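You operate a simulated robot arm through the tools that you are given. There is no shell and no other tool. Be economical: measure what you need, move in short steps, check, and stop when the job is done.

Carry out the task below with a simulated two-armed robot. There is one attempt and no reset: what you move stays moved.

TASK
Hold the teal drip tray on the counter under the tag rack steady with one hand, lift the spare inlet valve out of it with the other and set it down on the counter under the tag rack.
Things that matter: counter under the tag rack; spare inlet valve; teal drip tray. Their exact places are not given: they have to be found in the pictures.

It is judged by the outcome, as a careful person would: the job done as asked, and still so three seconds after it is handed in. It fails if anything else is knocked over, pushed out of place, dropped, spilled or broken.

THE ROBOT
Two 7-joint arms with two-finger parallel grippers on one trunk, on a base that drives. Base frame: it is fixed to the floor where the robot stands at the start and does not move with it; the origin is under the middle of the robot, x ahead of it, y to its left, z up. Lengths are in mm, angles in rad, forces in N, time in s.
The left shoulder is at the start at [50, 158, 1138], the right one opposite. With the tool pointing down near the work surface each hand reaches from about 220 to 660 mm from the robot's upright axis, wherever it stands, measured 20 degrees to its own side. Places, roughly: counter under the tag rack [600, 0, 900]. Payload 3.91 kg a hand.
Tool frame (each hand has its own): the origin (TCP) lies between the finger pads and is the grasp point; the fingertips stand 30 mm ahead of it; z points along the fingers, y is the line along which they close. The gripper opens to 110 mm. The fingers are 20 mm wide and 10 mm thick; the gripper's body (48 by 112 mm) begins 55 mm behind the TCP.
Orientation is told as [roll, pitch, yaw] about the base's x, y, z axes, in that order, counted from this pose: with the fingers straight down and closing along the base's y, the tool's x points along the base's -x, its y along +y and its z along -z.

THE INTERFACE
- The arms move only by the tool send_rows. It takes "left_motion", "right_motion" or both (then of equal length, played together; a hand with none holds still); each is a list that holds one entry, the list of rows, each a list of 7 numbers: the shift along the tool's x, y, z in mm, then the turn, a rotation vector about the tool's x, y, z in rad, then the finger opening in mm, from 0 to 110. In form: [[[x, y, z, ax, ay, az, fingers], ...]]. A call has 1 to 8 rows; each row is the pose to reach, as a shift and turn from the pose commanded when the call began, along the tool's axes at that moment. Rows are played at 5 a second. More than 50 mm and 0.15 rad between two rows, or a gripper value outside its range, and nothing of the call is played. Where a pose cannot be reached the arm comes as near as it can. A force on the tool above 40 N (or 10 N above the force at the start of the call, whichever is more), or a blocked arm, ends the call early, and 0.2 s more pass. Each finger travels about 153 mm/s and halts on what it meets, pressing with about 37 N; the grip force reading is that of the motor and also rises with nothing between the fingers. The clock runs only during rows and for 0.2 s after the last one: add rows that repeat a pose to give the fingers time. It gives the time, the measured TCP pose, the force on the tool (base axes), the opening and the grip force at its end, in the units of the frame above (readings bear some noise), with the torque about the TCP (base axes, N m) and any sound that the robot's microphone picked up, and new pictures: "show" is both (left out), scene, wrist or none (wrist: the cameras of the hands that moved).
- Cameras (640 x 400 px; columns grow to the right, rows downward): "scene" is now at [131.7, 6.3, 1312.6]; the picture's right is [0.06, -1.00, 0.00], its down [-0.21, -0.01, -0.98] and it looks along [0.98, 0.06, -0.21] (base axes); focal length 214 px, centre (320, 200). "left" rides on the left gripper at [72, -17, -103] in its tool frame; the picture's right is [0.23, 0.97, 0.00], its down [-0.76, 0.18, -0.62] and it looks along [-0.61, 0.14, 0.78] (tool axes); focal length 222 px, centre (320, 200). "right" rides on the right gripper at [72, 17, -103] in its tool frame; the picture's right is [-0.23, 0.97, 0.00], its down [-0.76, -0.18, -0.62] and it looks along [-0.61, -0.14, 0.78] (tool axes); focal length 222 px, centre (320, 200).
- slide_trunk(by): slides the trunk up (or, below 0, down) by that many mm; the arms and the scene camera ride with it, the base frame stays. It gives what a move gives, with no picture.
- base_move(legs): drives the robot by 1 to 6 legs, each [ahead, turn to the left] in mm and rad, along the robot's own axes; the way and the turn of a leg run together, so that a leg with both is an arc; at most 1500 mm and 3.142 rad a leg. The arms and the cameras ride along, it lands a little off, and it stops where it bumps. It gives what a move gives, and a new picture of the scene camera.
- pan_tilt(pan, tilt): turns the head with the scene camera to pan (to the left, within 1.396 rad either way) and tilt (down, from -0.506 to 1.204), counted from straight ahead of the robot. It gives what a move gives, and a new picture of the scene camera.
- locate(camera, pixels): there is no depth. For up to 12 entries [column, row, z] of the newest picture of that camera ("zoom" is the newest enlarged one), the place [x, y] in the base frame at which the ray of that pixel passes the height z, good to about 2 mm. The clock stands still meanwhile.
- close_up(camera, box): a new picture of the part [left, top, right, bottom] of that camera's present view, enlarged. The clock stands still meanwhile.
- hand_in(): hands the job in; it is judged then, once.

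Work in short steps. Measure before you move; look again where a grasp or a placing could have gone wrong, and mend it. You have 80 turns and 260 pictures in all, those below and enlarged ones among them. Open the grippers and draw the arms clear of the work before you hand the job in, unless the task says otherwise; then end with one line.

The tools are called by a JSON object that holds its "fn" and its "kwargs". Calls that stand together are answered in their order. send_rows: Moves the arms, as the interface text tells. Its arguments: {"type":"object","properties":{"left_motion":{"type":"array"},"right_motion":{"type":"array"},"show":{"type":"string","enum":["both","scene","wrist","none"]}},"required":[]} The other tools are called the same way: slide_trunk (by) slides the trunk up or down; base_move (legs) drives the base; pan_tilt (pan, tilt) turns the head that bears the scene camera; locate (camera, pixels) gives the place at which the rays of pixels pass given heights; close_up (camera, box) takes an enlarged picture of a part of a camera's view; hand_in () hands the job in.

At the start:

```text
t: 0.0
left_eef_pos: [407.3, 270.4, 1299.7]
left_tcp_rot: [0.001, -0.002, -0.001]
left_ft_force: [0.5, 0.2, -0.4]
left_wrist_torque: [-0.01, -0.02, 0.01]
left_width: 110.0
left_grasp_force: 0.2
right_eef_pos: [323.5, -111.9, 1193.3]
right_tcp_rot: [-0.001, -0.001, 0.0]
right_ft_force: [0.6, 0.0, 0.7]
right_wrist_torque: [0.03, 0.0, -0.03]
right_width: 110.0
right_grasp_force: 0.1
trunk travel left (down, up): [-380.0, 102.0]
robot x, y, heading: [-1.1, -0.0, -0.003]
head pan, tilt: [0.063, 0.215]
```

scene: 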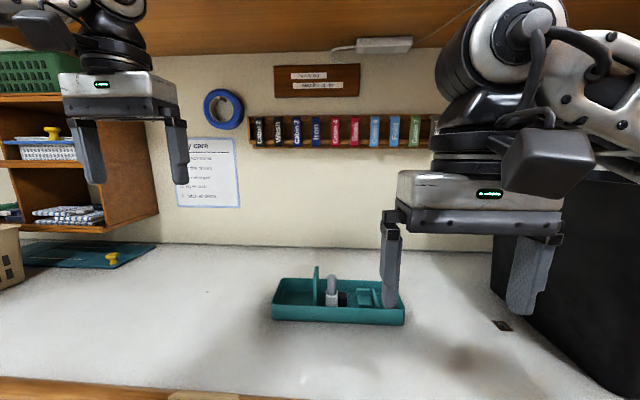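
right: 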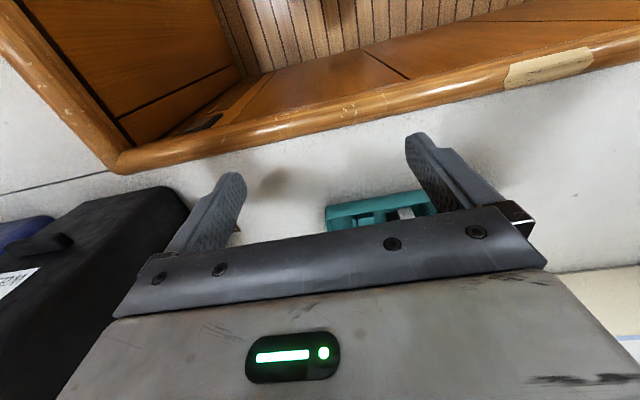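
left: 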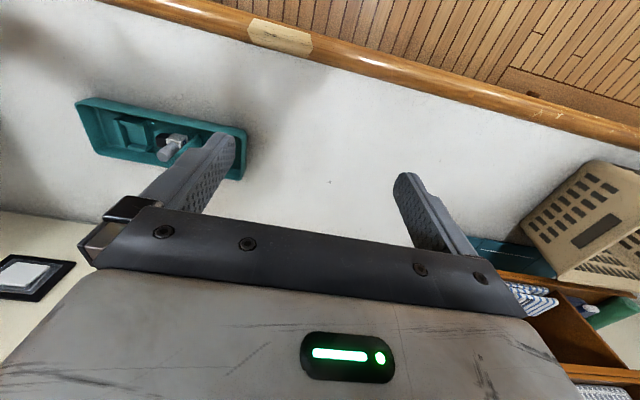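

The teal tray sits at about scene (270-405, 268-325), with the valve at (331, 290). I take enlarged views and measure.

{"fn": "close_up", "kwargs": {"camera": "scene", "box": [250, 250, 430, 340]}}

{"fn": "close_up", "kwargs": {"camera": "left", "box": [60, 80, 260, 205]}}

{"fn": "locate", "kwargs": {"camera": "scene", "pixels": [[271, 319, 900], [404, 325, 900], [275, 279, 930], [402, 284, 930], [332, 303, 910], [332, 275, 950], [271, 306, 930], [405, 309, 930]]}}

{"fn": "locate", "kwargs": {"camera": "left", "pixels": [[76, 101, 930], [96, 152, 930], [247, 130, 930], [243, 179, 930], [180, 140, 930], [165, 157, 930]]}}

```text
3.56 times, centred on (340, 295) of scene
```

zoom: 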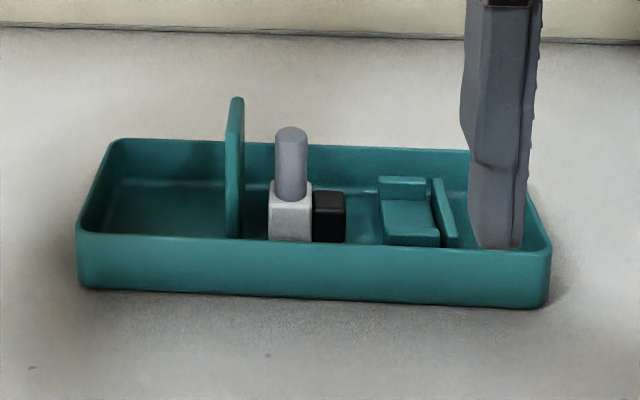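

```text
3.20 times, centred on (160, 142) of left
```

zoom: 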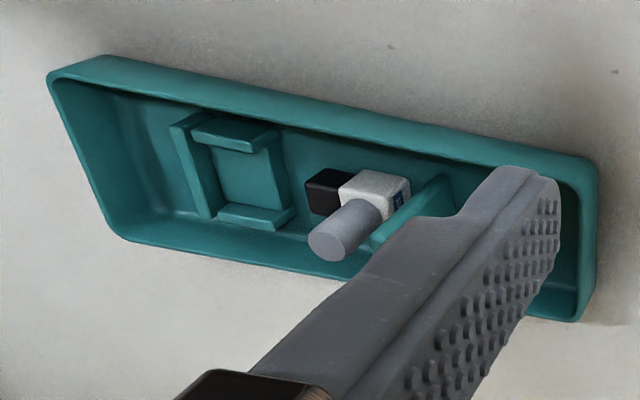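

```text
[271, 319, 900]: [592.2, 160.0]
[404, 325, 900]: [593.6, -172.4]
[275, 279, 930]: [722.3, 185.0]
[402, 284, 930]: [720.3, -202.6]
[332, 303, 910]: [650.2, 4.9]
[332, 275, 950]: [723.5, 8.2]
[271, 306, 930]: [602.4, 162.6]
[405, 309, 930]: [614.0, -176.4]
```

```text
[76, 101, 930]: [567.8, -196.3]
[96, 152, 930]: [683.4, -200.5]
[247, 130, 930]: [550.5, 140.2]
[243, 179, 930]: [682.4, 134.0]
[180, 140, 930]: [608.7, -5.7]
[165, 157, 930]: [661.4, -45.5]
```

The left-view and scene rays disagree at z = 900, so the counter is probably higher. I tilt the head down and move the arms sideways to get clear views.

{"fn": "send_rows", "kwargs": {"left_motion": [[[30, 0, 0, 0, 0, 0, 110], [60, 0, 0, 0, 0, 0, 110], [60, 20, 0, 0, 0, 0, 110], [60, 20, 0, 0, 0, 0, 110]]], "right_motion": [[[0, -50, 0, 0, 0, 0, 110], [0, -100, 0, 0, 0, 0, 110], [0, -140, 0, 0, 0, 0, 110], [0, -140, 0, 0, 0, 0, 110]]], "show": "wrist"}}

{"fn": "pan_tilt", "kwargs": {"pan": 0, "tilt": 0.75}}

```text
t: 1.0
left_eef_pos: [348.6, 291.2, 1300.7]
left_tcp_rot: [-0.001, -0.003, 0.001]
left_ft_force: [0.2, -0.8, 0.3]
left_wrist_torque: [0.02, -0.01, 0.01]
left_width: 109.9
left_grasp_force: 0.1
right_eef_pos: [324.9, -252.1, 1192.9]
right_tcp_rot: [-0.001, 0.0, 0.0]
right_ft_force: [0.4, 0.5, 0.6]
right_wrist_torque: [0.04, 0.03, 0.03]
right_width: 110.0
right_grasp_force: 0.0
trunk travel left (down, up): [-380.0, 102.0]
robot x, y, heading: [0.6, 0.6, -0.004]
head pan, tilt: [0.063, 0.215]
```

right: 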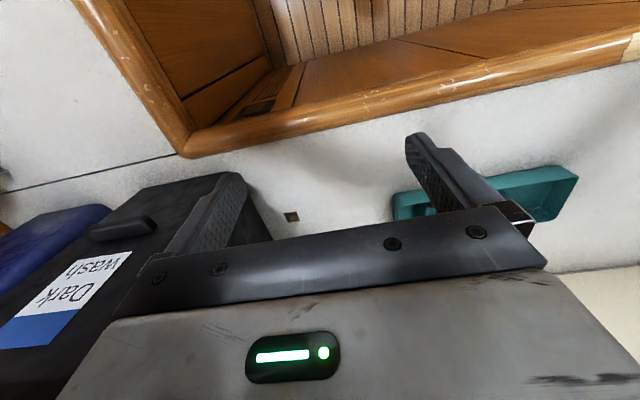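
left: 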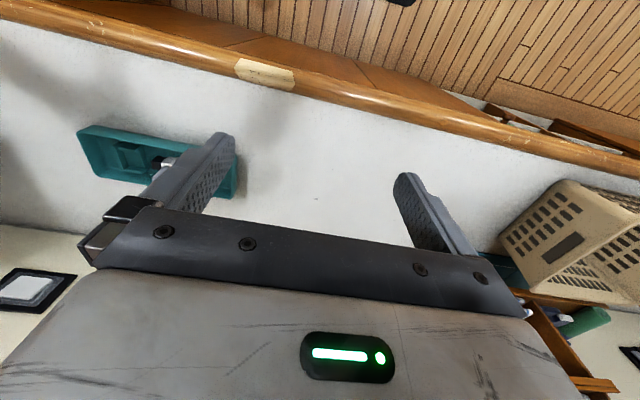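

```text
t: 2.0
left_eef_pos: [347.6, 291.3, 1299.3]
left_tcp_rot: [0.0, -0.003, 0.001]
left_ft_force: [-0.4, -0.2, 0.7]
left_wrist_torque: [0.02, 0.01, 0.0]
left_width: 110.0
left_grasp_force: 0.1
right_eef_pos: [324.0, -252.0, 1192.3]
right_tcp_rot: [-0.001, -0.002, -0.003]
right_ft_force: [-0.3, 0.3, 0.8]
right_wrist_torque: [-0.01, 0.02, -0.02]
right_width: 109.9
right_grasp_force: 0.1
trunk travel left (down, up): [-380.0, 102.0]
robot x, y, heading: [2.1, 2.2, 0.001]
head pan, tilt: [0.0, 0.75]
```

scene: 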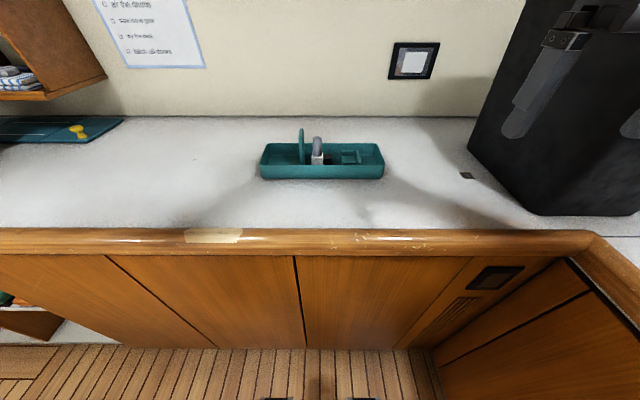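

I check the counter height with landmarks seen in two cameras: the dark patch (scene (467,175), right (291,216)) and the tray's near bottom corner.

{"fn": "close_up", "kwargs": {"camera": "scene", "box": [240, 115, 400, 215]}}

{"fn": "locate", "kwargs": {"camera": "scene", "pixels": [[467, 175, 900], [467, 175, 920], [467, 175, 940], [262, 178, 900], [262, 178, 920], [262, 178, 940], [320, 228, 900], [320, 228, 940]]}}

{"fn": "locate", "kwargs": {"camera": "right", "pixels": [[291, 216, 900], [291, 216, 920], [291, 216, 940]]}}

{"fn": "locate", "kwargs": {"camera": "left", "pixels": [[236, 153, 900], [236, 153, 920], [236, 153, 940]]}}

```text
4.00 times, centred on (320, 165) of scene
```

zoom: 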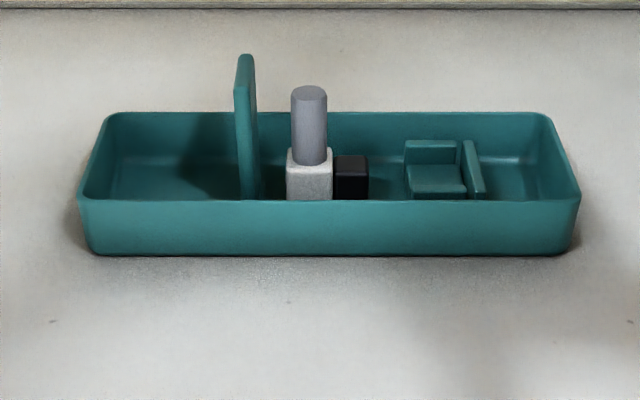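

```text
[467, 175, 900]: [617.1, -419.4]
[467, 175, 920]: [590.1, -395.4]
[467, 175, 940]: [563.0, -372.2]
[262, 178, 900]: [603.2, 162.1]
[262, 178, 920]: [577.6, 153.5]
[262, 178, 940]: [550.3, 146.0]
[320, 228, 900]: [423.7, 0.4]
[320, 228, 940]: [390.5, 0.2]
```

```text
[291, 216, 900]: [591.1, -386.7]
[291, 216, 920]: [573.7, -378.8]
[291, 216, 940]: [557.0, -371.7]
```

```text
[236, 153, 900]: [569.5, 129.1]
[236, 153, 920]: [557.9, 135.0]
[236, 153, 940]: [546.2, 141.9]
```

The counter is at about z = 943. I now measure the tray rim, valve and divider from the enlarged picture at candidate heights.

{"fn": "locate", "kwargs": {"camera": "zoom", "pixels": [[95, 255, 943], [567, 255, 943], [80, 200, 980], [580, 200, 980], [80, 200, 990], [108, 113, 980], [547, 113, 980], [309, 92, 1000], [309, 92, 1020], [309, 175, 980], [245, 56, 1030], [350, 160, 975]]}}

```text
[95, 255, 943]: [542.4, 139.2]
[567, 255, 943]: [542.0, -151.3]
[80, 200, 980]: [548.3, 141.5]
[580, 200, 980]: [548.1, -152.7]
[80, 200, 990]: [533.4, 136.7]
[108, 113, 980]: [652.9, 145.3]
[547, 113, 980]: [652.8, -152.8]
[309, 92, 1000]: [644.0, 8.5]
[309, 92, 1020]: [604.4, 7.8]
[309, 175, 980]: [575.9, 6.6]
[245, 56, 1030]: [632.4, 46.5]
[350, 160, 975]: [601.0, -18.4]
```

Tray: x ≈ 540–648, y ≈ -153…143, rim z ≈ 985, aligned with the base. I bring the left hand towards the left end wall, and the right hand forward while turning it so its fingers close along x (clear of the divider).

{"fn": "send_rows", "kwargs": {"left_motion": [[[-19, -18, 15, 0, 0, 0, 110], [-38, -36, 30, 0, 0, 0, 100], [-57, -54, 50, 0, 0, 0, 90], [-76, -72, 70, 0, 0, 0, 80], [-95, -90, 90, 0, 0, 0, 70], [-114, -108, 110, 0, 0, 0, 60], [-133, -126, 130, 0, 0, 0, 60], [-152, -148, 150, 0, 0, 0, 60]]], "right_motion": [[[-22, 13, 0, 0, 0, -0.148, 110], [-44, 26, 0, 0, 0, -0.296, 110], [-66, 39, 0, 0, 0, -0.444, 110], [-88, 52, 0, 0, 0, -0.592, 110], [-110, 65, 0, 0, 0, -0.74, 110], [-132, 78, 0, 0, 0, -0.888, 110], [-154, 91, 0, 0, 0, -1.036, 110], [-176, 102, 0, 0, 0, -1.184, 110]]]}}

```text
t: 3.8
left_eef_pos: [465.7, 180.0, 1181.1]
left_tcp_rot: [0.0, 0.002, 0.001]
left_ft_force: [-0.1, 0.4, 0.5]
left_wrist_torque: [-0.07, -0.01, -0.04]
left_width: 60.0
left_grasp_force: 0.1
left hand out of reach, approached as far as the arm can: row 7, 8
right_eef_pos: [395.1, -99.1, 1159.5]
right_tcp_rot: [0.0, -0.004, 1.177]
right_ft_force: [0.2, 0.0, 0.0]
right_wrist_torque: [0.03, -0.01, 0.04]
right_width: 110.1
right_grasp_force: 0.0
right hand out of reach, approached as far as the arm can: row 6, 7, 8
trunk travel left (down, up): [-380.0, 102.0]
robot x, y, heading: [-0.1, -0.7, 0.004]
head pan, tilt: [0.0, 0.75]
```

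scene: 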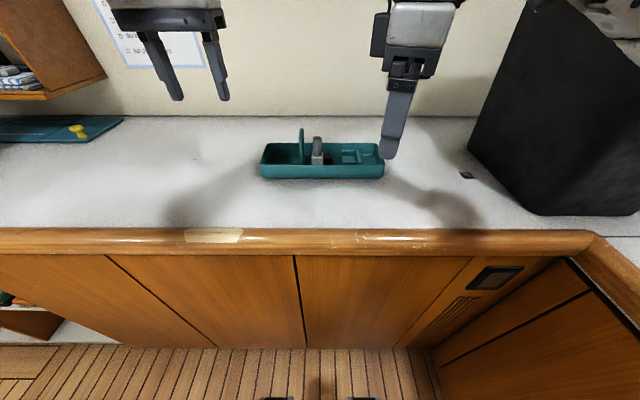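
right: 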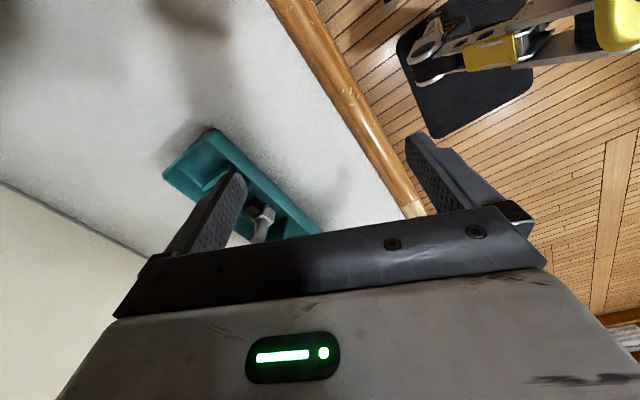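
left: 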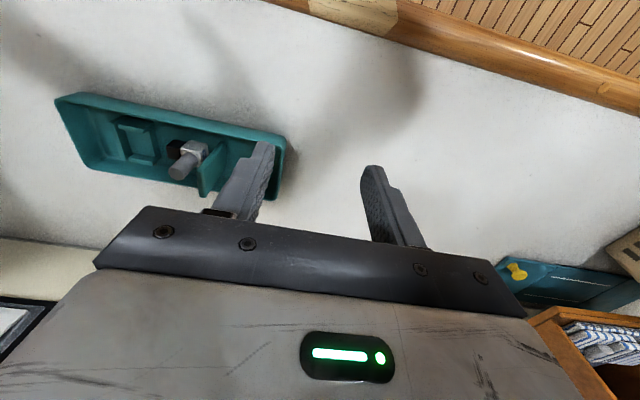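

Both hands are at the reach limit at this height, so the base should drive nearer. I look down to see the clearance in front of the base.

{"fn": "pan_tilt", "kwargs": {"pan": 0, "tilt": 1.2}}

```text
t: 4.7
left_eef_pos: [466.1, 178.3, 1181.9]
left_tcp_rot: [0.0, -0.003, 0.0]
left_ft_force: [-0.3, 0.8, -0.4]
left_wrist_torque: [-0.01, 0.03, -0.05]
left_width: 59.9
left_grasp_force: 0.0
right_eef_pos: [396.0, -99.8, 1160.9]
right_tcp_rot: [-0.005, -0.003, 1.174]
right_ft_force: [0.3, 0.1, 0.3]
right_wrist_torque: [-0.01, 0.02, -0.01]
right_width: 109.8
right_grasp_force: 0.0
trunk travel left (down, up): [-380.0, 102.0]
robot x, y, heading: [-0.8, -3.9, 0.006]
head pan, tilt: [0.0, 1.201]
```

scene: 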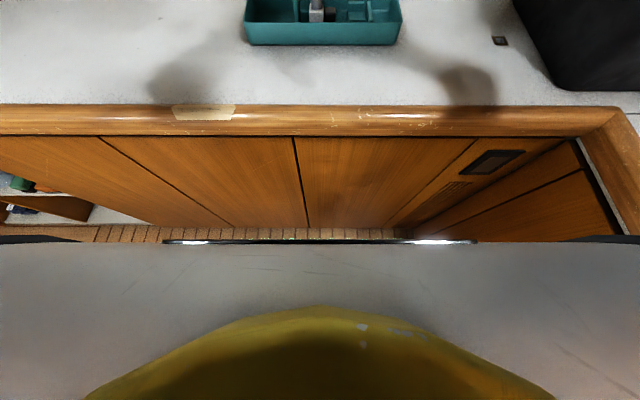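

I estimate where the cabinet face and the robot's chest front stand.

{"fn": "locate", "kwargs": {"camera": "scene", "pixels": [[320, 228, 0], [320, 228, 100], [320, 135, 900], [320, 105, 943], [320, 243, 1000], [320, 243, 1100], [320, 243, 300], [320, 243, 0]]}}

{"fn": "locate", "kwargs": {"camera": "right", "pixels": [[412, 50, 300], [412, 50, 100], [400, 45, 0], [440, 138, 0], [535, 75, 0], [425, 215, 900]]}}

{"fn": "close_up", "kwargs": {"camera": "right", "box": [380, 0, 640, 160]}}

```text
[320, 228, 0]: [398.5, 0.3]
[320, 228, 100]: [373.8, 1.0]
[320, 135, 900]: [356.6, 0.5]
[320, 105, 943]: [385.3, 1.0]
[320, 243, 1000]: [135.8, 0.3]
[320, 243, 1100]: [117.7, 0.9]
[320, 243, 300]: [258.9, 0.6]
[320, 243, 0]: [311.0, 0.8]
```

```text
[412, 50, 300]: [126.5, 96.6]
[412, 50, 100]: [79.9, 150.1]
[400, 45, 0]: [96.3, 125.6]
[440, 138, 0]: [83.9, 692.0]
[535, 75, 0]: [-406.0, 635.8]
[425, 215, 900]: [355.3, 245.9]
```

```text
2.46 times, centred on (510, 80) of right
```

zoom: 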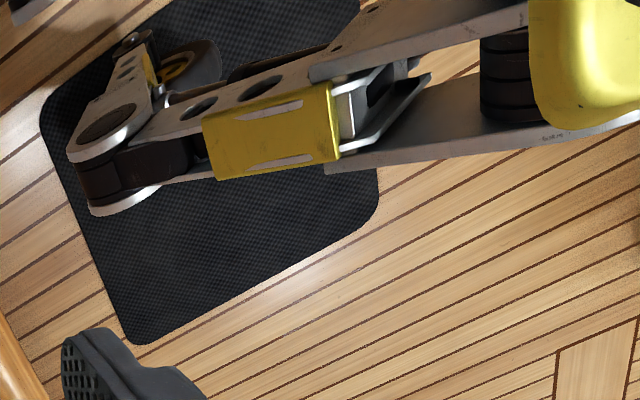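

The counter's front is at x ≈ 350 and the robot's front at about 140, so there is roughly 200 mm of clearance. I drive ahead 100 mm with hands well above the tray.

{"fn": "base_move", "kwargs": {"legs": [[100, 0]]}}

{"fn": "pan_tilt", "kwargs": {"pan": 0, "tilt": 0.9}}

```text
t: 5.9
left_eef_pos: [545.1, 179.8, 1180.0]
left_tcp_rot: [0.003, 0.002, 0.001]
left_ft_force: [-0.1, -0.4, 0.0]
left_wrist_torque: [0.02, -0.04, -0.03]
left_width: 60.0
left_grasp_force: 0.0
right_eef_pos: [475.1, -100.7, 1158.4]
right_tcp_rot: [-0.002, -0.003, 1.172]
right_ft_force: [0.7, -0.2, -0.1]
right_wrist_torque: [-0.01, -0.01, 0.01]
right_width: 109.9
right_grasp_force: 0.1
trunk travel left (down, up): [-380.0, 102.0]
robot x, y, heading: [81.2, 1.0, -0.0]
head pan, tilt: [0.0, 1.201]
stopped in leg 1: the robot was blocked; the commanded pose is now the measured one
```

scene: 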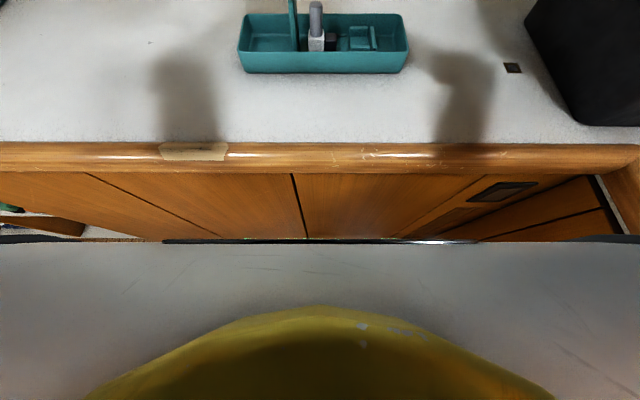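

```text
t: 6.7
left_eef_pos: [546.7, 179.1, 1180.8]
left_tcp_rot: [0.001, 0.002, 0.001]
left_ft_force: [0.7, -0.1, -0.3]
left_wrist_torque: [-0.02, 0.0, -0.04]
left_width: 59.8
left_grasp_force: 0.0
right_eef_pos: [475.3, -100.2, 1157.6]
right_tcp_rot: [0.002, 0.001, 1.173]
right_ft_force: [0.6, -1.0, -0.3]
right_wrist_torque: [0.0, 0.01, -0.03]
right_width: 109.9
right_grasp_force: 0.1
trunk travel left (down, up): [-380.0, 102.0]
robot x, y, heading: [76.4, 2.0, -0.001]
head pan, tilt: [0.0, 0.901]
```

scene: 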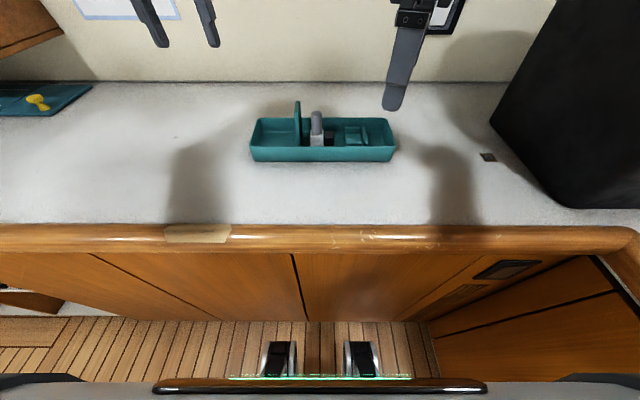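

It touched the cabinet and stopped 77 mm ahead; the tray looks unmoved. I finish turning the right hand and place it over the valve, with the left hand over the left end wall, both still high.

{"fn": "send_rows", "kwargs": {"left_motion": [[[-15, -10, 10, 0, 0, 0, 60], [-30, -20, 30, 0, 0, 0, 60], [-47, -32, 60, 0, 0, 0, 60], [-47, -38, 90, 0, 0, 0, 60], [-47, -38, 90, 0, 0, 0, 60]]], "right_motion": [[[0, -20, 0, 0, 0, -0.13, 110], [-10, -40, 0, 0, 0, -0.26, 110], [-20, -70, 0, 0, 0, -0.398, 110], [-30, -95, 15, 0, 0, -0.398, 110], [-30, -95, 15, 0, 0, -0.398, 110]]]}}

```text
t: 7.9
left_eef_pos: [569.7, 164.6, 1084.4]
left_tcp_rot: [0.0, 0.003, 0.001]
left_ft_force: [0.5, -0.4, -0.4]
left_wrist_torque: [0.02, -0.02, 0.01]
left_width: 59.8
left_grasp_force: 0.0
left hand out of reach, approached as far as the arm can: row 1, 2, 3, 4, 5
right_eef_pos: [396.6, -48.5, 1125.9]
right_tcp_rot: [-0.001, -0.003, 1.57]
right_ft_force: [0.4, 0.3, 0.2]
right_wrist_torque: [-0.01, 0.01, 0.03]
right_width: 109.9
right_grasp_force: 0.0
right hand out of reach, approached as far as the arm can: row 1, 2, 3, 4, 5
trunk travel left (down, up): [-380.0, 102.0]
robot x, y, heading: [79.7, 0.6, 0.0]
head pan, tilt: [0.0, 0.901]
```

scene: 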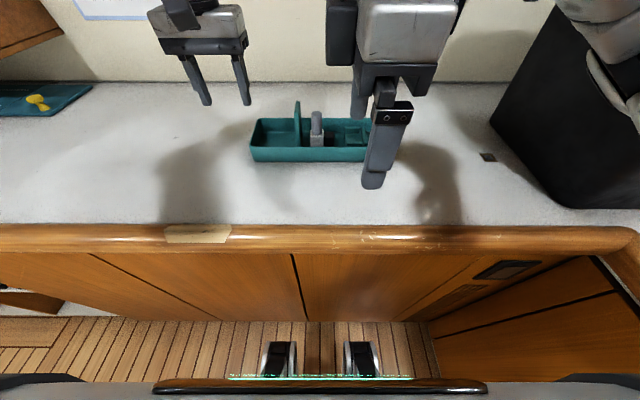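
right: 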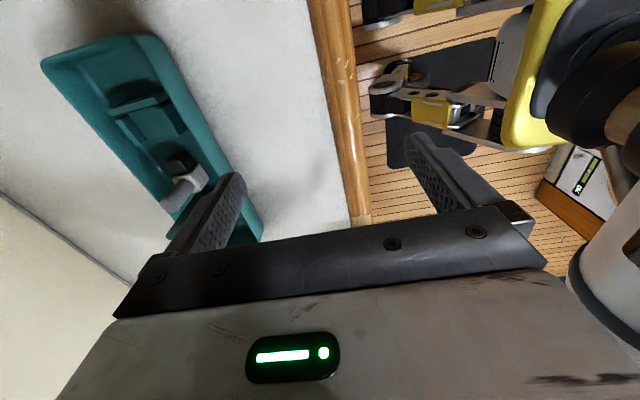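
left: 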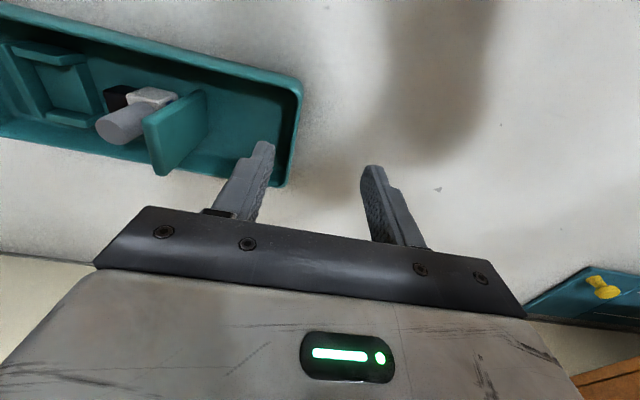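

Reach is better when the hand hangs lower relative to the shoulder, so I raise the trunk 100 mm and then lower the hands.

{"fn": "slide_trunk", "kwargs": {"by": 100}}

{"fn": "send_rows", "kwargs": {"right_motion": [[[0, -30, 20, 0, 0, 0, 80], [0, -60, 40, 0, 0, 0, 80], [0, -90, 60, 0, 0, 0, 80], [0, -120, 80, 0, 0, 0, 80], [0, -150, 100, 0, 0, 0, 80], [0, -180, 100, 0, 0, 0, 80], [0, -180, 100, 0, 0, 0, 80]]]}}

```text
t: 9.2
left_eef_pos: [570.2, 165.7, 1184.7]
left_tcp_rot: [0.0, 0.003, 0.002]
left_ft_force: [0.2, -0.3, -0.1]
left_wrist_torque: [0.01, 0.0, 0.0]
left_width: 60.0
left_grasp_force: 0.1
right_eef_pos: [397.7, -49.2, 1225.8]
right_tcp_rot: [0.0, -0.001, 1.572]
right_ft_force: [0.1, 0.1, -0.2]
right_wrist_torque: [0.0, 0.01, -0.01]
right_width: 110.1
right_grasp_force: 0.1
trunk travel left (down, up): [-480.0, 2.0]
robot x, y, heading: [81.4, -1.7, 0.003]
head pan, tilt: [0.0, 0.901]
```

```text
t: 10.8
left_eef_pos: [569.7, 164.5, 1184.8]
left_tcp_rot: [0.0, 0.001, 0.002]
left_ft_force: [-0.6, -0.1, 0.4]
left_wrist_torque: [0.0, 0.03, -0.01]
left_width: 60.1
left_grasp_force: 0.1
right_eef_pos: [406.5, -33.1, 1175.3]
right_tcp_rot: [0.0, -0.002, 1.569]
right_ft_force: [-0.7, -1.2, 0.8]
right_wrist_torque: [0.0, -0.03, -0.02]
right_width: 80.1
right_grasp_force: 0.1
right hand out of reach, approached as far as the arm can: row 1, 2, 3, 4, 5, 6, 7
trunk travel left (down, up): [-480.0, 2.0]
robot x, y, heading: [81.8, 1.8, 0.001]
head pan, tilt: [0.0, 0.901]
```

scene: 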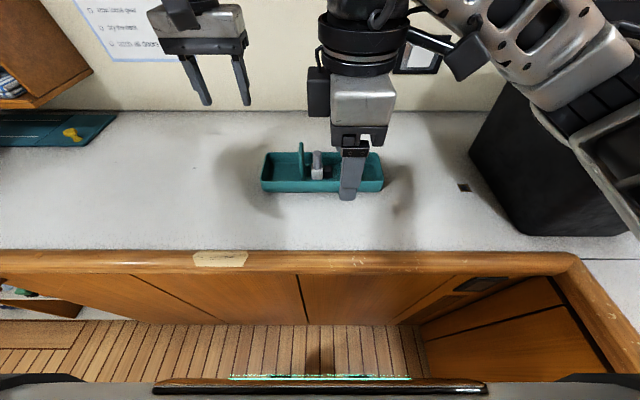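
right: 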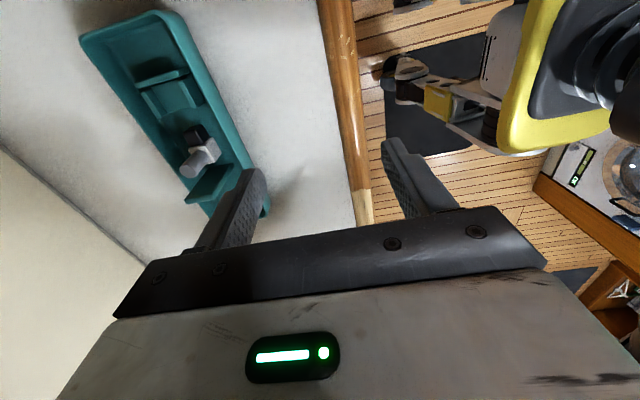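

Yaw of 90° costs too much reach for the right arm; I turn it back to zero yaw and will grasp along y instead, as there is some 20 mm between stem and divider.

{"fn": "send_rows", "kwargs": {"right_motion": [[[0, 0, 0, 0, 0, 0.148, 80], [0, 0, 0, 0, 0, 0.296, 80], [0, 0, 0, 0, 0, 0.444, 80], [0, 0, 0, 0, 0, 0.592, 80], [0, 0, 0, 0, 0, 0.74, 80], [0, 0, 0, 0, 0, 0.888, 80], [0, 0, 0, 0, 0, 1.036, 80], [0, 0, 0, 0, 0, 1.18, 80]]], "show": "none"}}

{"fn": "send_rows", "kwargs": {"right_motion": [[[0, 0, 0, 0, 0, 0.13, 80], [0, 0, 0, 0, 0, 0.26, 80], [0, 0, 0, 0, 0, 0.39, 80], [0, 0, 0, 0, 0, 0.39, 80]]], "show": "wrist"}}

```text
t: 12.6
left_eef_pos: [569.1, 166.7, 1186.3]
left_tcp_rot: [0.0, 0.002, 0.002]
left_ft_force: [0.1, -0.7, -0.5]
left_wrist_torque: [0.02, 0.0, 0.02]
left_width: 60.0
left_grasp_force: 0.0
right_eef_pos: [403.9, -27.5, 1171.3]
right_tcp_rot: [0.002, -0.001, 0.388]
right_ft_force: [0.6, 0.8, 0.4]
right_wrist_torque: [0.02, -0.01, 0.0]
right_width: 79.9
right_grasp_force: 0.0
trunk travel left (down, up): [-480.0, 2.0]
robot x, y, heading: [80.9, -0.1, 0.001]
head pan, tilt: [0.0, 0.901]
```

```text
t: 13.6
left_eef_pos: [569.2, 165.1, 1185.1]
left_tcp_rot: [0.0, 0.002, 0.002]
left_ft_force: [0.3, 0.4, -0.4]
left_wrist_torque: [-0.01, 0.0, 0.0]
left_width: 60.0
left_grasp_force: 0.0
right_eef_pos: [402.1, -28.7, 1171.5]
right_tcp_rot: [0.002, -0.002, -0.002]
right_ft_force: [0.0, -0.8, -1.0]
right_wrist_torque: [-0.01, -0.01, -0.04]
right_width: 80.4
right_grasp_force: 0.0
trunk travel left (down, up): [-480.0, 2.0]
robot x, y, heading: [77.9, 1.0, -0.002]
head pan, tilt: [0.0, 0.901]
```

right: 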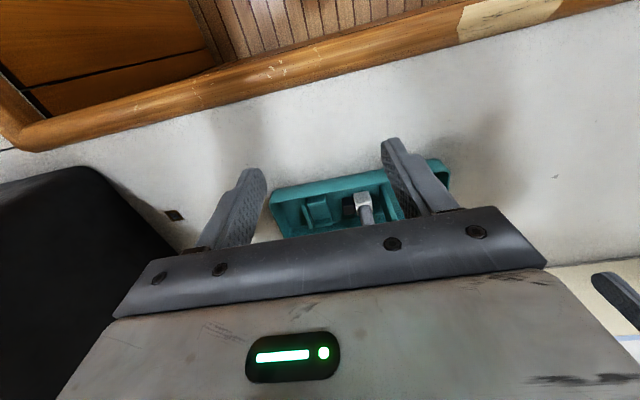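

Commands now start from the reached pose. I advance the right hand to about (530, -20, 1110) to view the valve, and lower the left to z ≈ 1085.

{"fn": "send_rows", "kwargs": {"left_motion": [[[0, 0, 20, 0, 0, 0, 60], [0, 0, 45, 0, 0, 0, 60], [0, 0, 70, 0, 0, 0, 60], [0, 0, 100, 0, 0, 0, 60], [-20, -20, 100, 0, 0, 0, 60], [-20, -20, 100, 0, 0, 0, 60]]], "right_motion": [[[-30, 0, 10, 0, 0, 0, 80], [-60, 0, 20, 0, 0, 0, 80], [-90, 0, 30, 0, 0, 0, 80], [-120, 0, 50, 0, 0, 0, 80], [-130, 0, 60, 0, 0, 0, 80], [-130, 0, 60, 0, 0, 0, 80]]]}}

```text
t: 15.0
left_eef_pos: [568.9, 166.8, 1090.9]
left_tcp_rot: [0.0, 0.001, 0.0]
left_ft_force: [-0.7, -0.3, 0.3]
left_wrist_torque: [0.01, 0.01, -0.01]
left_width: 59.9
left_grasp_force: 0.0
left hand out of reach, approached as far as the arm can: row 4, 5, 6
right_eef_pos: [534.1, -26.8, 1110.4]
right_tcp_rot: [0.001, -0.001, 0.0]
right_ft_force: [0.7, -0.6, 0.3]
right_wrist_torque: [-0.05, 0.02, -0.01]
right_width: 80.0
right_grasp_force: 0.1
trunk travel left (down, up): [-480.0, 2.0]
robot x, y, heading: [77.3, -2.0, 0.001]
head pan, tilt: [0.0, 0.901]
```

scene: 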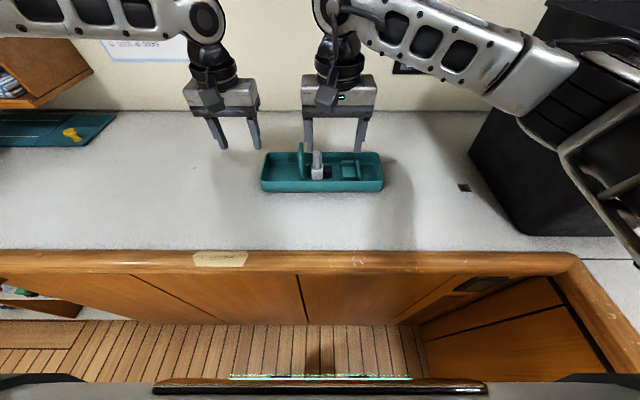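
right: 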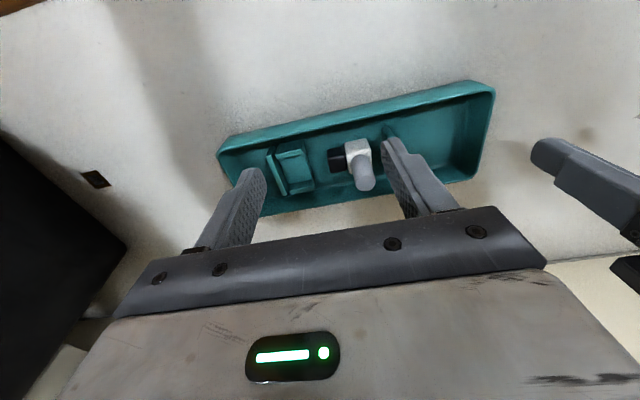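
left: 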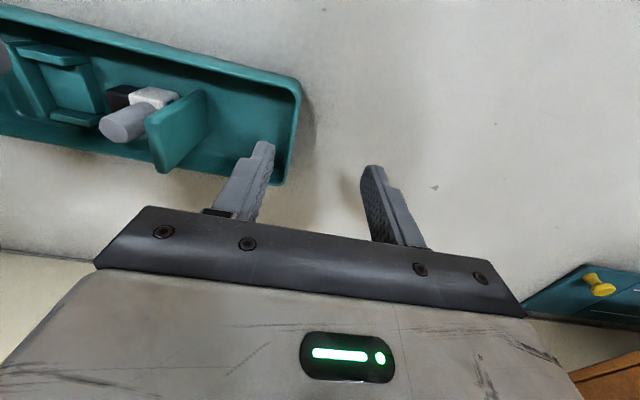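

Both views now show the valve: stem top right-cam (364,184), left-cam (121,125). I triangulate these, and the tray corners, from enlarged views.

{"fn": "close_up", "kwargs": {"camera": "right", "box": [210, 70, 510, 220]}}

{"fn": "locate", "kwargs": {"camera": "right", "pixels": [[365, 184, 1000], [365, 184, 1020], [365, 184, 1040], [357, 145, 970], [357, 145, 990], [218, 152, 980], [495, 90, 980], [483, 81, 943], [390, 131, 1000]]}}

{"fn": "locate", "kwargs": {"camera": "left", "pixels": [[113, 132, 1000], [113, 132, 1020], [113, 132, 1040], [153, 93, 970], [153, 93, 990], [299, 87, 980], [290, 183, 980], [290, 78, 943]]}}

{"fn": "close_up", "kwargs": {"camera": "left", "box": [0, 0, 320, 200]}}

```text
2.13 times, centred on (360, 145) of right
```

zoom: 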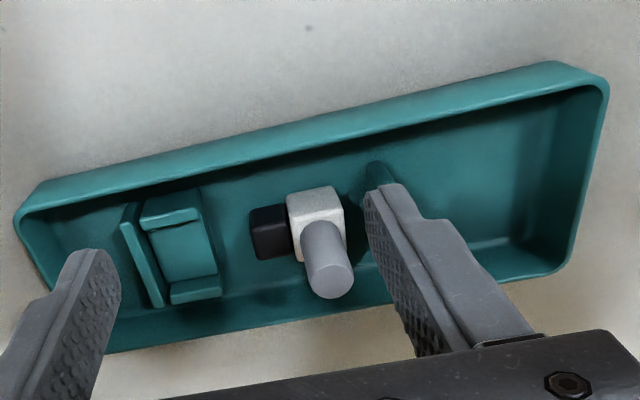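

```text
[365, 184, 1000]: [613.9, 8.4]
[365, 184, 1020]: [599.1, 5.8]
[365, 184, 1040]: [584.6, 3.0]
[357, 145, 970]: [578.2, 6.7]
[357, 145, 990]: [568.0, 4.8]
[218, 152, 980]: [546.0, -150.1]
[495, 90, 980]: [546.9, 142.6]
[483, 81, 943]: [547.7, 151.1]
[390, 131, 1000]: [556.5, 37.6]
```

```text
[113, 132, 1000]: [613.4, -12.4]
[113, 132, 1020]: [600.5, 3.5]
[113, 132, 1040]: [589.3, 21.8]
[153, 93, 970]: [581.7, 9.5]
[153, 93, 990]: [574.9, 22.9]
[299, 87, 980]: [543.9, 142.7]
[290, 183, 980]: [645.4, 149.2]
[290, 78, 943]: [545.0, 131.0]
```

```text
2.00 times, centred on (160, 100) of left
```

zoom: 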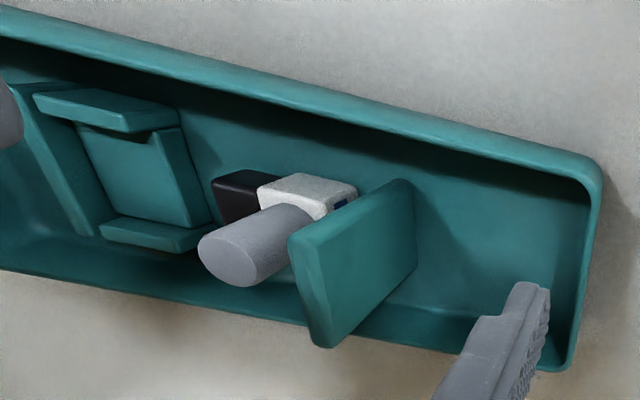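

Stem top is at (599, 5.5, 1020), rim z ≈ 980. I now measure the divider to check finger clearance.

{"fn": "close_up", "kwargs": {"camera": "scene", "box": [250, 130, 400, 205]}}

{"fn": "locate", "kwargs": {"camera": "left", "pixels": [[146, 119, 1020], [146, 119, 1030], [146, 119, 1040], [154, 119, 1030], [158, 172, 1030], [164, 172, 1030], [205, 91, 950], [208, 131, 950], [100, 122, 1020], [142, 122, 1020]]}}

```text
4.27 times, centred on (325, 168) of scene
```

zoom: 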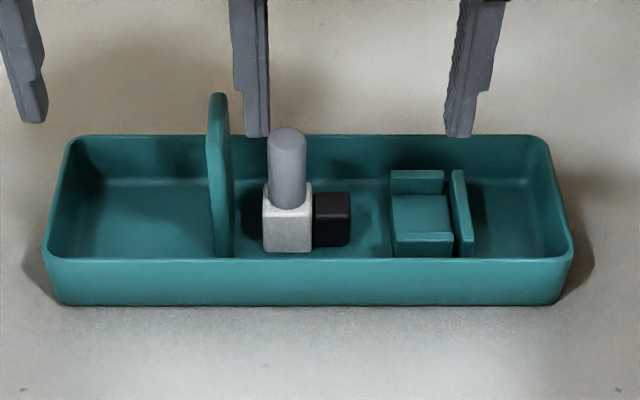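

```text
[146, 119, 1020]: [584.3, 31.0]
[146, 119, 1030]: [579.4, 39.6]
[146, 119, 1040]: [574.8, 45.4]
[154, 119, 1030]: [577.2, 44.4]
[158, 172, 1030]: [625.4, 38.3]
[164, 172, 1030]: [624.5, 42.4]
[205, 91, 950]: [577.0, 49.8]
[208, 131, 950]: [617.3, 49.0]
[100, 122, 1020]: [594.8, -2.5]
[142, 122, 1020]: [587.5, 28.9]
```

{"fn": "locate", "kwargs": {"camera": "zoom", "pixels": [[208, 140, 1030], [223, 140, 1030], [212, 97, 1030], [228, 97, 1030], [235, 245, 955], [268, 150, 1015], [306, 150, 1015], [287, 130, 1020], [263, 250, 955], [312, 250, 955], [264, 208, 975], [312, 208, 975]]}}

```text
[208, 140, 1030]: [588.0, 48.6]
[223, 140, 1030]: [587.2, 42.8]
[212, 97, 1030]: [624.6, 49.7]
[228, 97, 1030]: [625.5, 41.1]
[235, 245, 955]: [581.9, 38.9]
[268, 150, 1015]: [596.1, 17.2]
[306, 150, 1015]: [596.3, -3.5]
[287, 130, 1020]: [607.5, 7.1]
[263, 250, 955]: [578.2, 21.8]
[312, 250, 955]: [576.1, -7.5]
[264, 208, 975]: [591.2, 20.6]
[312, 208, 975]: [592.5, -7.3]
```

Divider: y 41–48, top z 1030; stem: y -3.5…17, centre ≈ (600, 6.8). There is a 24 mm gap for a 10 mm finger, enough. Next I test the left hand's descent: inward to y ≈ 144 and down to z ≈ 1040.

{"fn": "send_rows", "kwargs": {"left_motion": [[[0, -10, 10, 0, 0, 0, 60], [0, -20, 25, 0, 0, 0, 60], [0, -22, 40, 0, 0, 0, 60], [0, -22, 50, 0, 0, 0, 60], [0, -22, 50, 0, 0, 0, 60]]], "show": "wrist"}}

```text
t: 16.2
left_eef_pos: [551.8, 165.6, 1051.6]
left_tcp_rot: [0.0, 0.002, 0.001]
left_ft_force: [0.5, 0.8, -1.0]
left_wrist_torque: [0.0, 0.0, 0.0]
left_width: 59.9
left_grasp_force: 0.2
left hand out of reach, approached as far as the arm can: row 1, 2, 3, 4, 5
right_eef_pos: [533.0, -28.3, 1110.0]
right_tcp_rot: [0.002, 0.001, 0.0]
right_ft_force: [1.0, 0.5, -0.1]
right_wrist_torque: [-0.01, 0.03, -0.01]
right_width: 80.0
right_grasp_force: 0.2
trunk travel left (down, up): [-480.0, 2.0]
robot x, y, heading: [80.5, 0.2, 0.006]
head pan, tilt: [0.0, 0.901]
```

left: 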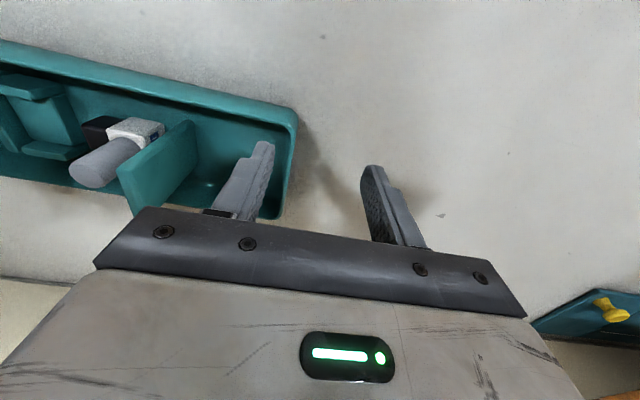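

The left arm appears stuck against a joint limit in its present posture. I pull it back toward the robot to let it refold, then come forward again lower.

{"fn": "send_rows", "kwargs": {"left_motion": [[[25, 0, -20, 0, 0, 0, 60], [60, 0, -40, 0, 0, 0, 60], [95, 0, -60, 0, 0, 0, 60], [130, 0, -80, 0, 0, 0, 60], [165, 0, -80, 0, 0, 0, 60], [180, -10, -80, 0, 0, 0, 60], [180, -20, -80, 0, 0, 0, 60], [180, -30, -80, 0, 0, 0, 60]]], "show": "scene"}}

```text
t: 18.0
left_eef_pos: [370.0, 132.4, 1131.9]
left_tcp_rot: [0.001, 0.002, 0.0]
left_ft_force: [0.0, -0.2, 0.1]
left_wrist_torque: [0.03, -0.03, 0.0]
left_width: 60.1
left_grasp_force: 0.1
right_eef_pos: [534.0, -27.5, 1110.9]
right_tcp_rot: [0.0, 0.0, 0.001]
right_ft_force: [0.3, 0.5, -0.6]
right_wrist_torque: [0.03, 0.01, 0.01]
right_width: 80.1
right_grasp_force: 0.1
trunk travel left (down, up): [-480.0, 2.0]
robot x, y, heading: [83.0, -0.5, -0.002]
head pan, tilt: [0.0, 0.901]
```

scene: 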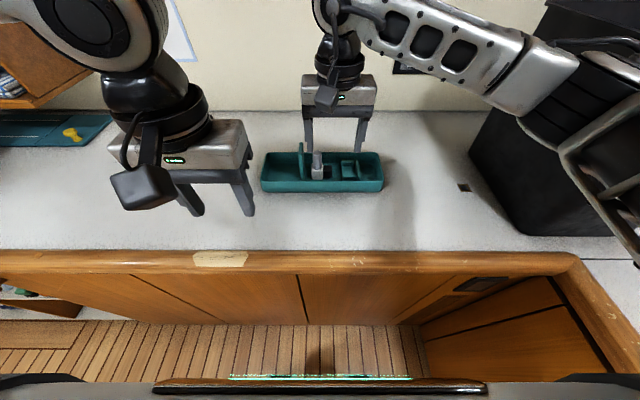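

It reached the inner y freely here. Now forward along y ≈ 143 to x ≈ 575, descending to z ≈ 1060.

{"fn": "send_rows", "kwargs": {"left_motion": [[[0, 5, 35, 0, 0, 0, 60], [-25, 11, 60, 0, 0, 0, 60], [-60, 11, 72, 0, 0, 0, 60], [-95, 11, 72, 0, 0, 0, 60], [-130, 11, 72, 0, 0, 0, 60], [-165, 11, 72, 0, 0, 0, 60], [-203, 11, 72, 0, 0, 0, 60], [-203, 11, 72, 0, 0, 0, 60]]]}}

```text
t: 19.8
left_eef_pos: [555.9, 165.0, 1064.9]
left_tcp_rot: [0.001, 0.003, 0.002]
left_ft_force: [-0.9, -0.2, 0.0]
left_wrist_torque: [-0.01, -0.02, -0.02]
left_width: 60.1
left_grasp_force: 0.0
left hand out of reach, approached as far as the arm can: row 7, 8
right_eef_pos: [532.5, -27.4, 1111.1]
right_tcp_rot: [0.001, 0.001, 0.0]
right_ft_force: [-0.2, 0.0, -0.8]
right_wrist_torque: [0.03, 0.0, -0.02]
right_width: 79.8
right_grasp_force: 0.0
trunk travel left (down, up): [-480.0, 2.0]
robot x, y, heading: [79.7, 1.2, 0.002]
head pan, tilt: [0.0, 0.901]
```

scene: 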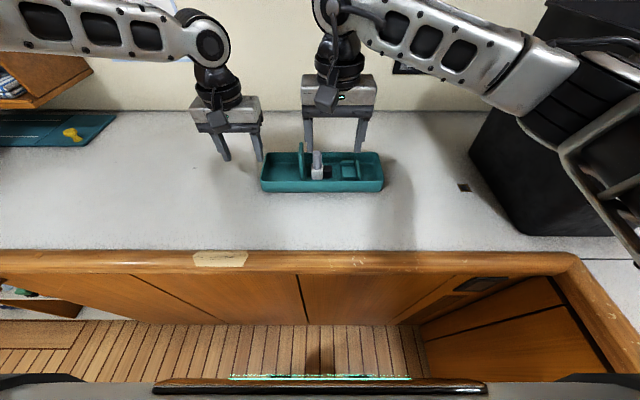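
left: 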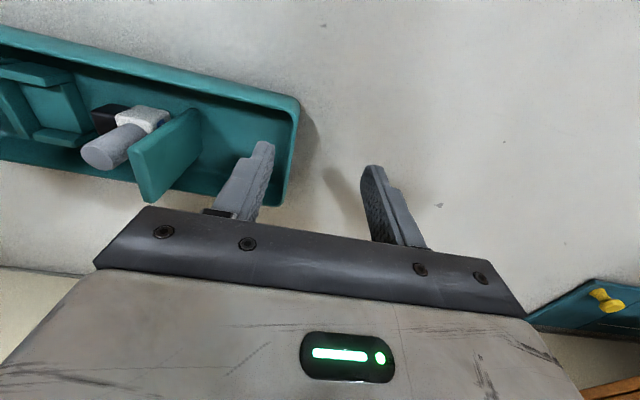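

The limit does not look like full stretch but like a wrist limit. I test whether a small positive yaw of the left hand frees it, commanding the same target.

{"fn": "send_rows", "kwargs": {"left_motion": [[[0, 0, 0, 0, 0, -0.12, 60], [0, 0, 0, 0, 0, -0.24, 60], [-10, -10, 0, 0, 0, -0.36, 60], [-20, -20, 0, 0, 0, -0.36, 60], [-30, -22, 0, 0, 0, -0.36, 60], [-40, -22, 0, 0, 0, -0.36, 60]]], "show": "none"}}

```text
t: 21.2
left_eef_pos: [565.4, 168.8, 1077.4]
left_tcp_rot: [0.0, 0.0, 0.364]
left_ft_force: [-0.9, -0.4, 0.5]
left_wrist_torque: [-0.02, -0.02, 0.0]
left_width: 59.8
left_grasp_force: 0.0
left hand out of reach, approached as far as the arm can: row 3, 4, 5, 6
right_eef_pos: [533.4, -26.3, 1111.6]
right_tcp_rot: [0.002, 0.001, 0.0]
right_ft_force: [0.5, 0.5, -0.3]
right_wrist_torque: [-0.01, 0.01, 0.02]
right_width: 80.1
right_grasp_force: 0.0
trunk travel left (down, up): [-480.0, 2.0]
robot x, y, heading: [77.3, 2.1, 0.001]
head pan, tilt: [0.0, 0.901]
```

Yaw isn't the cause. I look at the left arm's posture with the head to understand the limit.

{"fn": "pan_tilt", "kwargs": {"pan": 0.7, "tilt": 0.45}}

{"fn": "pan_tilt", "kwargs": {"pan": -0.7, "tilt": 0.45}}

```text
t: 22.3
left_eef_pos: [566.4, 169.0, 1077.0]
left_tcp_rot: [-0.001, 0.003, 0.361]
left_ft_force: [0.0, -0.5, -0.2]
left_wrist_torque: [0.0, 0.02, 0.01]
left_width: 60.1
left_grasp_force: 0.2
right_eef_pos: [533.5, -26.1, 1111.2]
right_tcp_rot: [0.001, 0.001, 0.0]
right_ft_force: [0.0, 0.2, 1.7]
right_wrist_torque: [0.0, 0.01, -0.04]
right_width: 80.0
right_grasp_force: 0.1
trunk travel left (down, up): [-480.0, 2.0]
robot x, y, heading: [79.9, 0.6, -0.002]
head pan, tilt: [0.7, 0.45]
```

scene: 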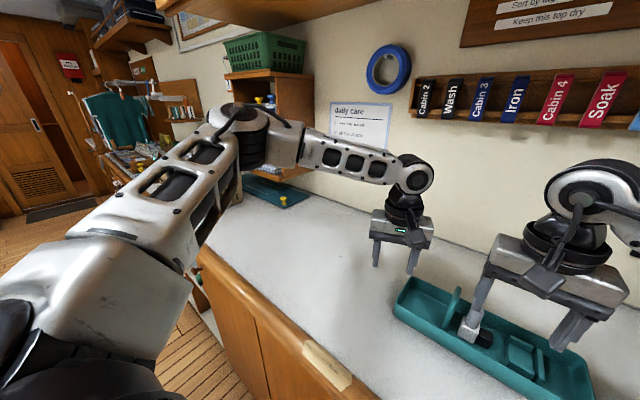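

```text
t: 23.8
left_eef_pos: [566.2, 168.0, 1076.8]
left_tcp_rot: [0.0, 0.002, 0.361]
left_ft_force: [0.7, 0.0, 0.4]
left_wrist_torque: [0.03, 0.03, -0.01]
left_width: 60.1
left_grasp_force: 0.0
right_eef_pos: [533.7, -28.5, 1109.7]
right_tcp_rot: [0.002, 0.0, 0.0]
right_ft_force: [-0.8, -0.5, -0.5]
right_wrist_torque: [-0.01, -0.01, 0.01]
right_width: 79.8
right_grasp_force: 0.0
trunk travel left (down, up): [-480.0, 2.0]
robot x, y, heading: [79.8, 2.4, -0.006]
head pan, tilt: [-0.7, 0.45]
```

scene: 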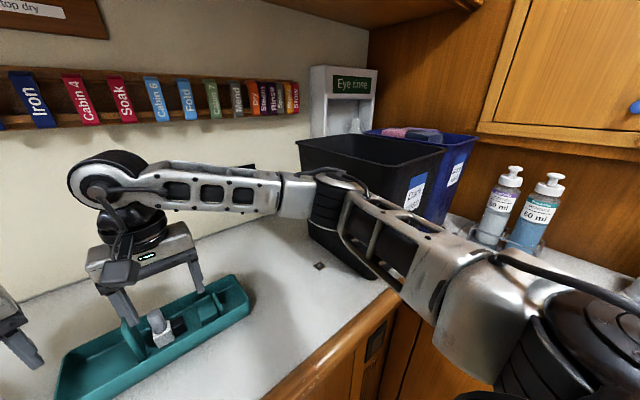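

The right arm's elbow hangs lower than the left's, and it reaches further inward; the left elbow is flung high. I'll refold the left arm the way the right one got there: pull back and turn yaw negative near its limit, then return.

{"fn": "send_rows", "kwargs": {"left_motion": [[[13, 0, -10, 0, 0, 0.145, 60], [27, 0, -20, 0, 0, 0.29, 60], [41, 0, -30, 0, 0, 0.435, 60], [54, 0, -40, 0, 0, 0.58, 60], [68, 0, -50, 0, 0, 0.725, 60], [82, 0, -60, 0, 0, 0.87, 60], [95, 0, -70, 0, 0, 1.015, 60], [108, -2, -80, 0, 0, 1.16, 60]]], "show": "none"}}

{"fn": "send_rows", "kwargs": {"left_motion": [[[0, 0, 0, 0, 0, 0.14, 60], [0, 0, 0, 0, 0, 0.28, 60], [0, 0, 0, 0, 0, 0.42, 60], [0, 0, 0, 0, 0, 0.56, 60], [0, 0, 0, 0, 0, 0.7, 60], [0, 0, 0, 0, 0, 0.77, 60], [0, 0, 0, 0, 0, 0.77, 60]]], "show": "none"}}

{"fn": "pan_tilt", "kwargs": {"pan": 0.7, "tilt": 0.45}}

```text
t: 25.6
left_eef_pos: [467.2, 128.9, 1157.3]
left_tcp_rot: [0.0, 0.001, -0.8]
left_ft_force: [0.2, -0.3, 0.4]
left_wrist_torque: [-0.01, 0.0, 0.04]
left_width: 59.8
left_grasp_force: 0.1
right_eef_pos: [534.2, -27.1, 1110.5]
right_tcp_rot: [0.003, 0.0, 0.0]
right_ft_force: [0.5, -0.7, 0.2]
right_wrist_torque: [0.03, 0.03, -0.01]
right_width: 79.8
right_grasp_force: 0.0
trunk travel left (down, up): [-480.0, 2.0]
robot x, y, heading: [79.5, -1.5, -0.002]
head pan, tilt: [-0.7, 0.45]
```

```text
t: 27.2
left_eef_pos: [466.8, 130.7, 1157.0]
left_tcp_rot: [-0.004, -0.001, -1.57]
left_ft_force: [0.3, 0.6, 0.2]
left_wrist_torque: [-0.02, 0.01, -0.01]
left_width: 60.0
left_grasp_force: 0.1
right_eef_pos: [532.5, -26.3, 1110.8]
right_tcp_rot: [0.002, 0.0, 0.0]
right_ft_force: [0.1, -0.1, 0.4]
right_wrist_torque: [-0.01, 0.0, -0.03]
right_width: 80.1
right_grasp_force: 0.0
trunk travel left (down, up): [-480.0, 2.0]
robot x, y, heading: [81.7, -2.6, 0.003]
head pan, tilt: [-0.7, 0.45]
```

```text
t: 28.7
left_eef_pos: [467.2, 129.9, 1156.6]
left_tcp_rot: [-0.003, 0.0, -1.567]
left_ft_force: [-0.1, 0.7, 0.6]
left_wrist_torque: [-0.01, -0.01, -0.02]
left_width: 59.9
left_grasp_force: 0.0
right_eef_pos: [533.1, -26.3, 1110.0]
right_tcp_rot: [0.001, -0.001, 0.0]
right_ft_force: [0.1, 0.7, 0.4]
right_wrist_torque: [-0.03, 0.0, 0.01]
right_width: 80.1
right_grasp_force: 0.0
trunk travel left (down, up): [-480.0, 2.0]
robot x, y, heading: [80.0, -1.2, -0.003]
head pan, tilt: [0.7, 0.45]
```

scene: 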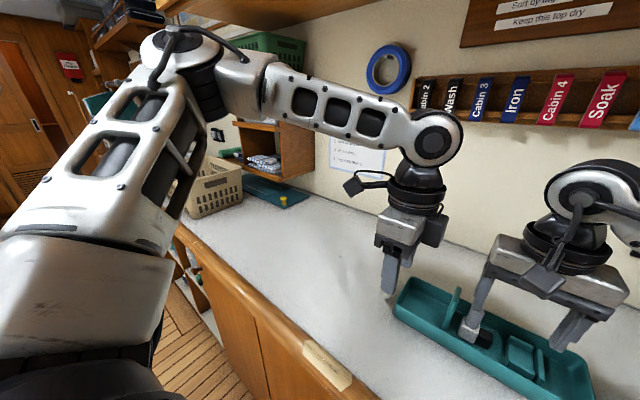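

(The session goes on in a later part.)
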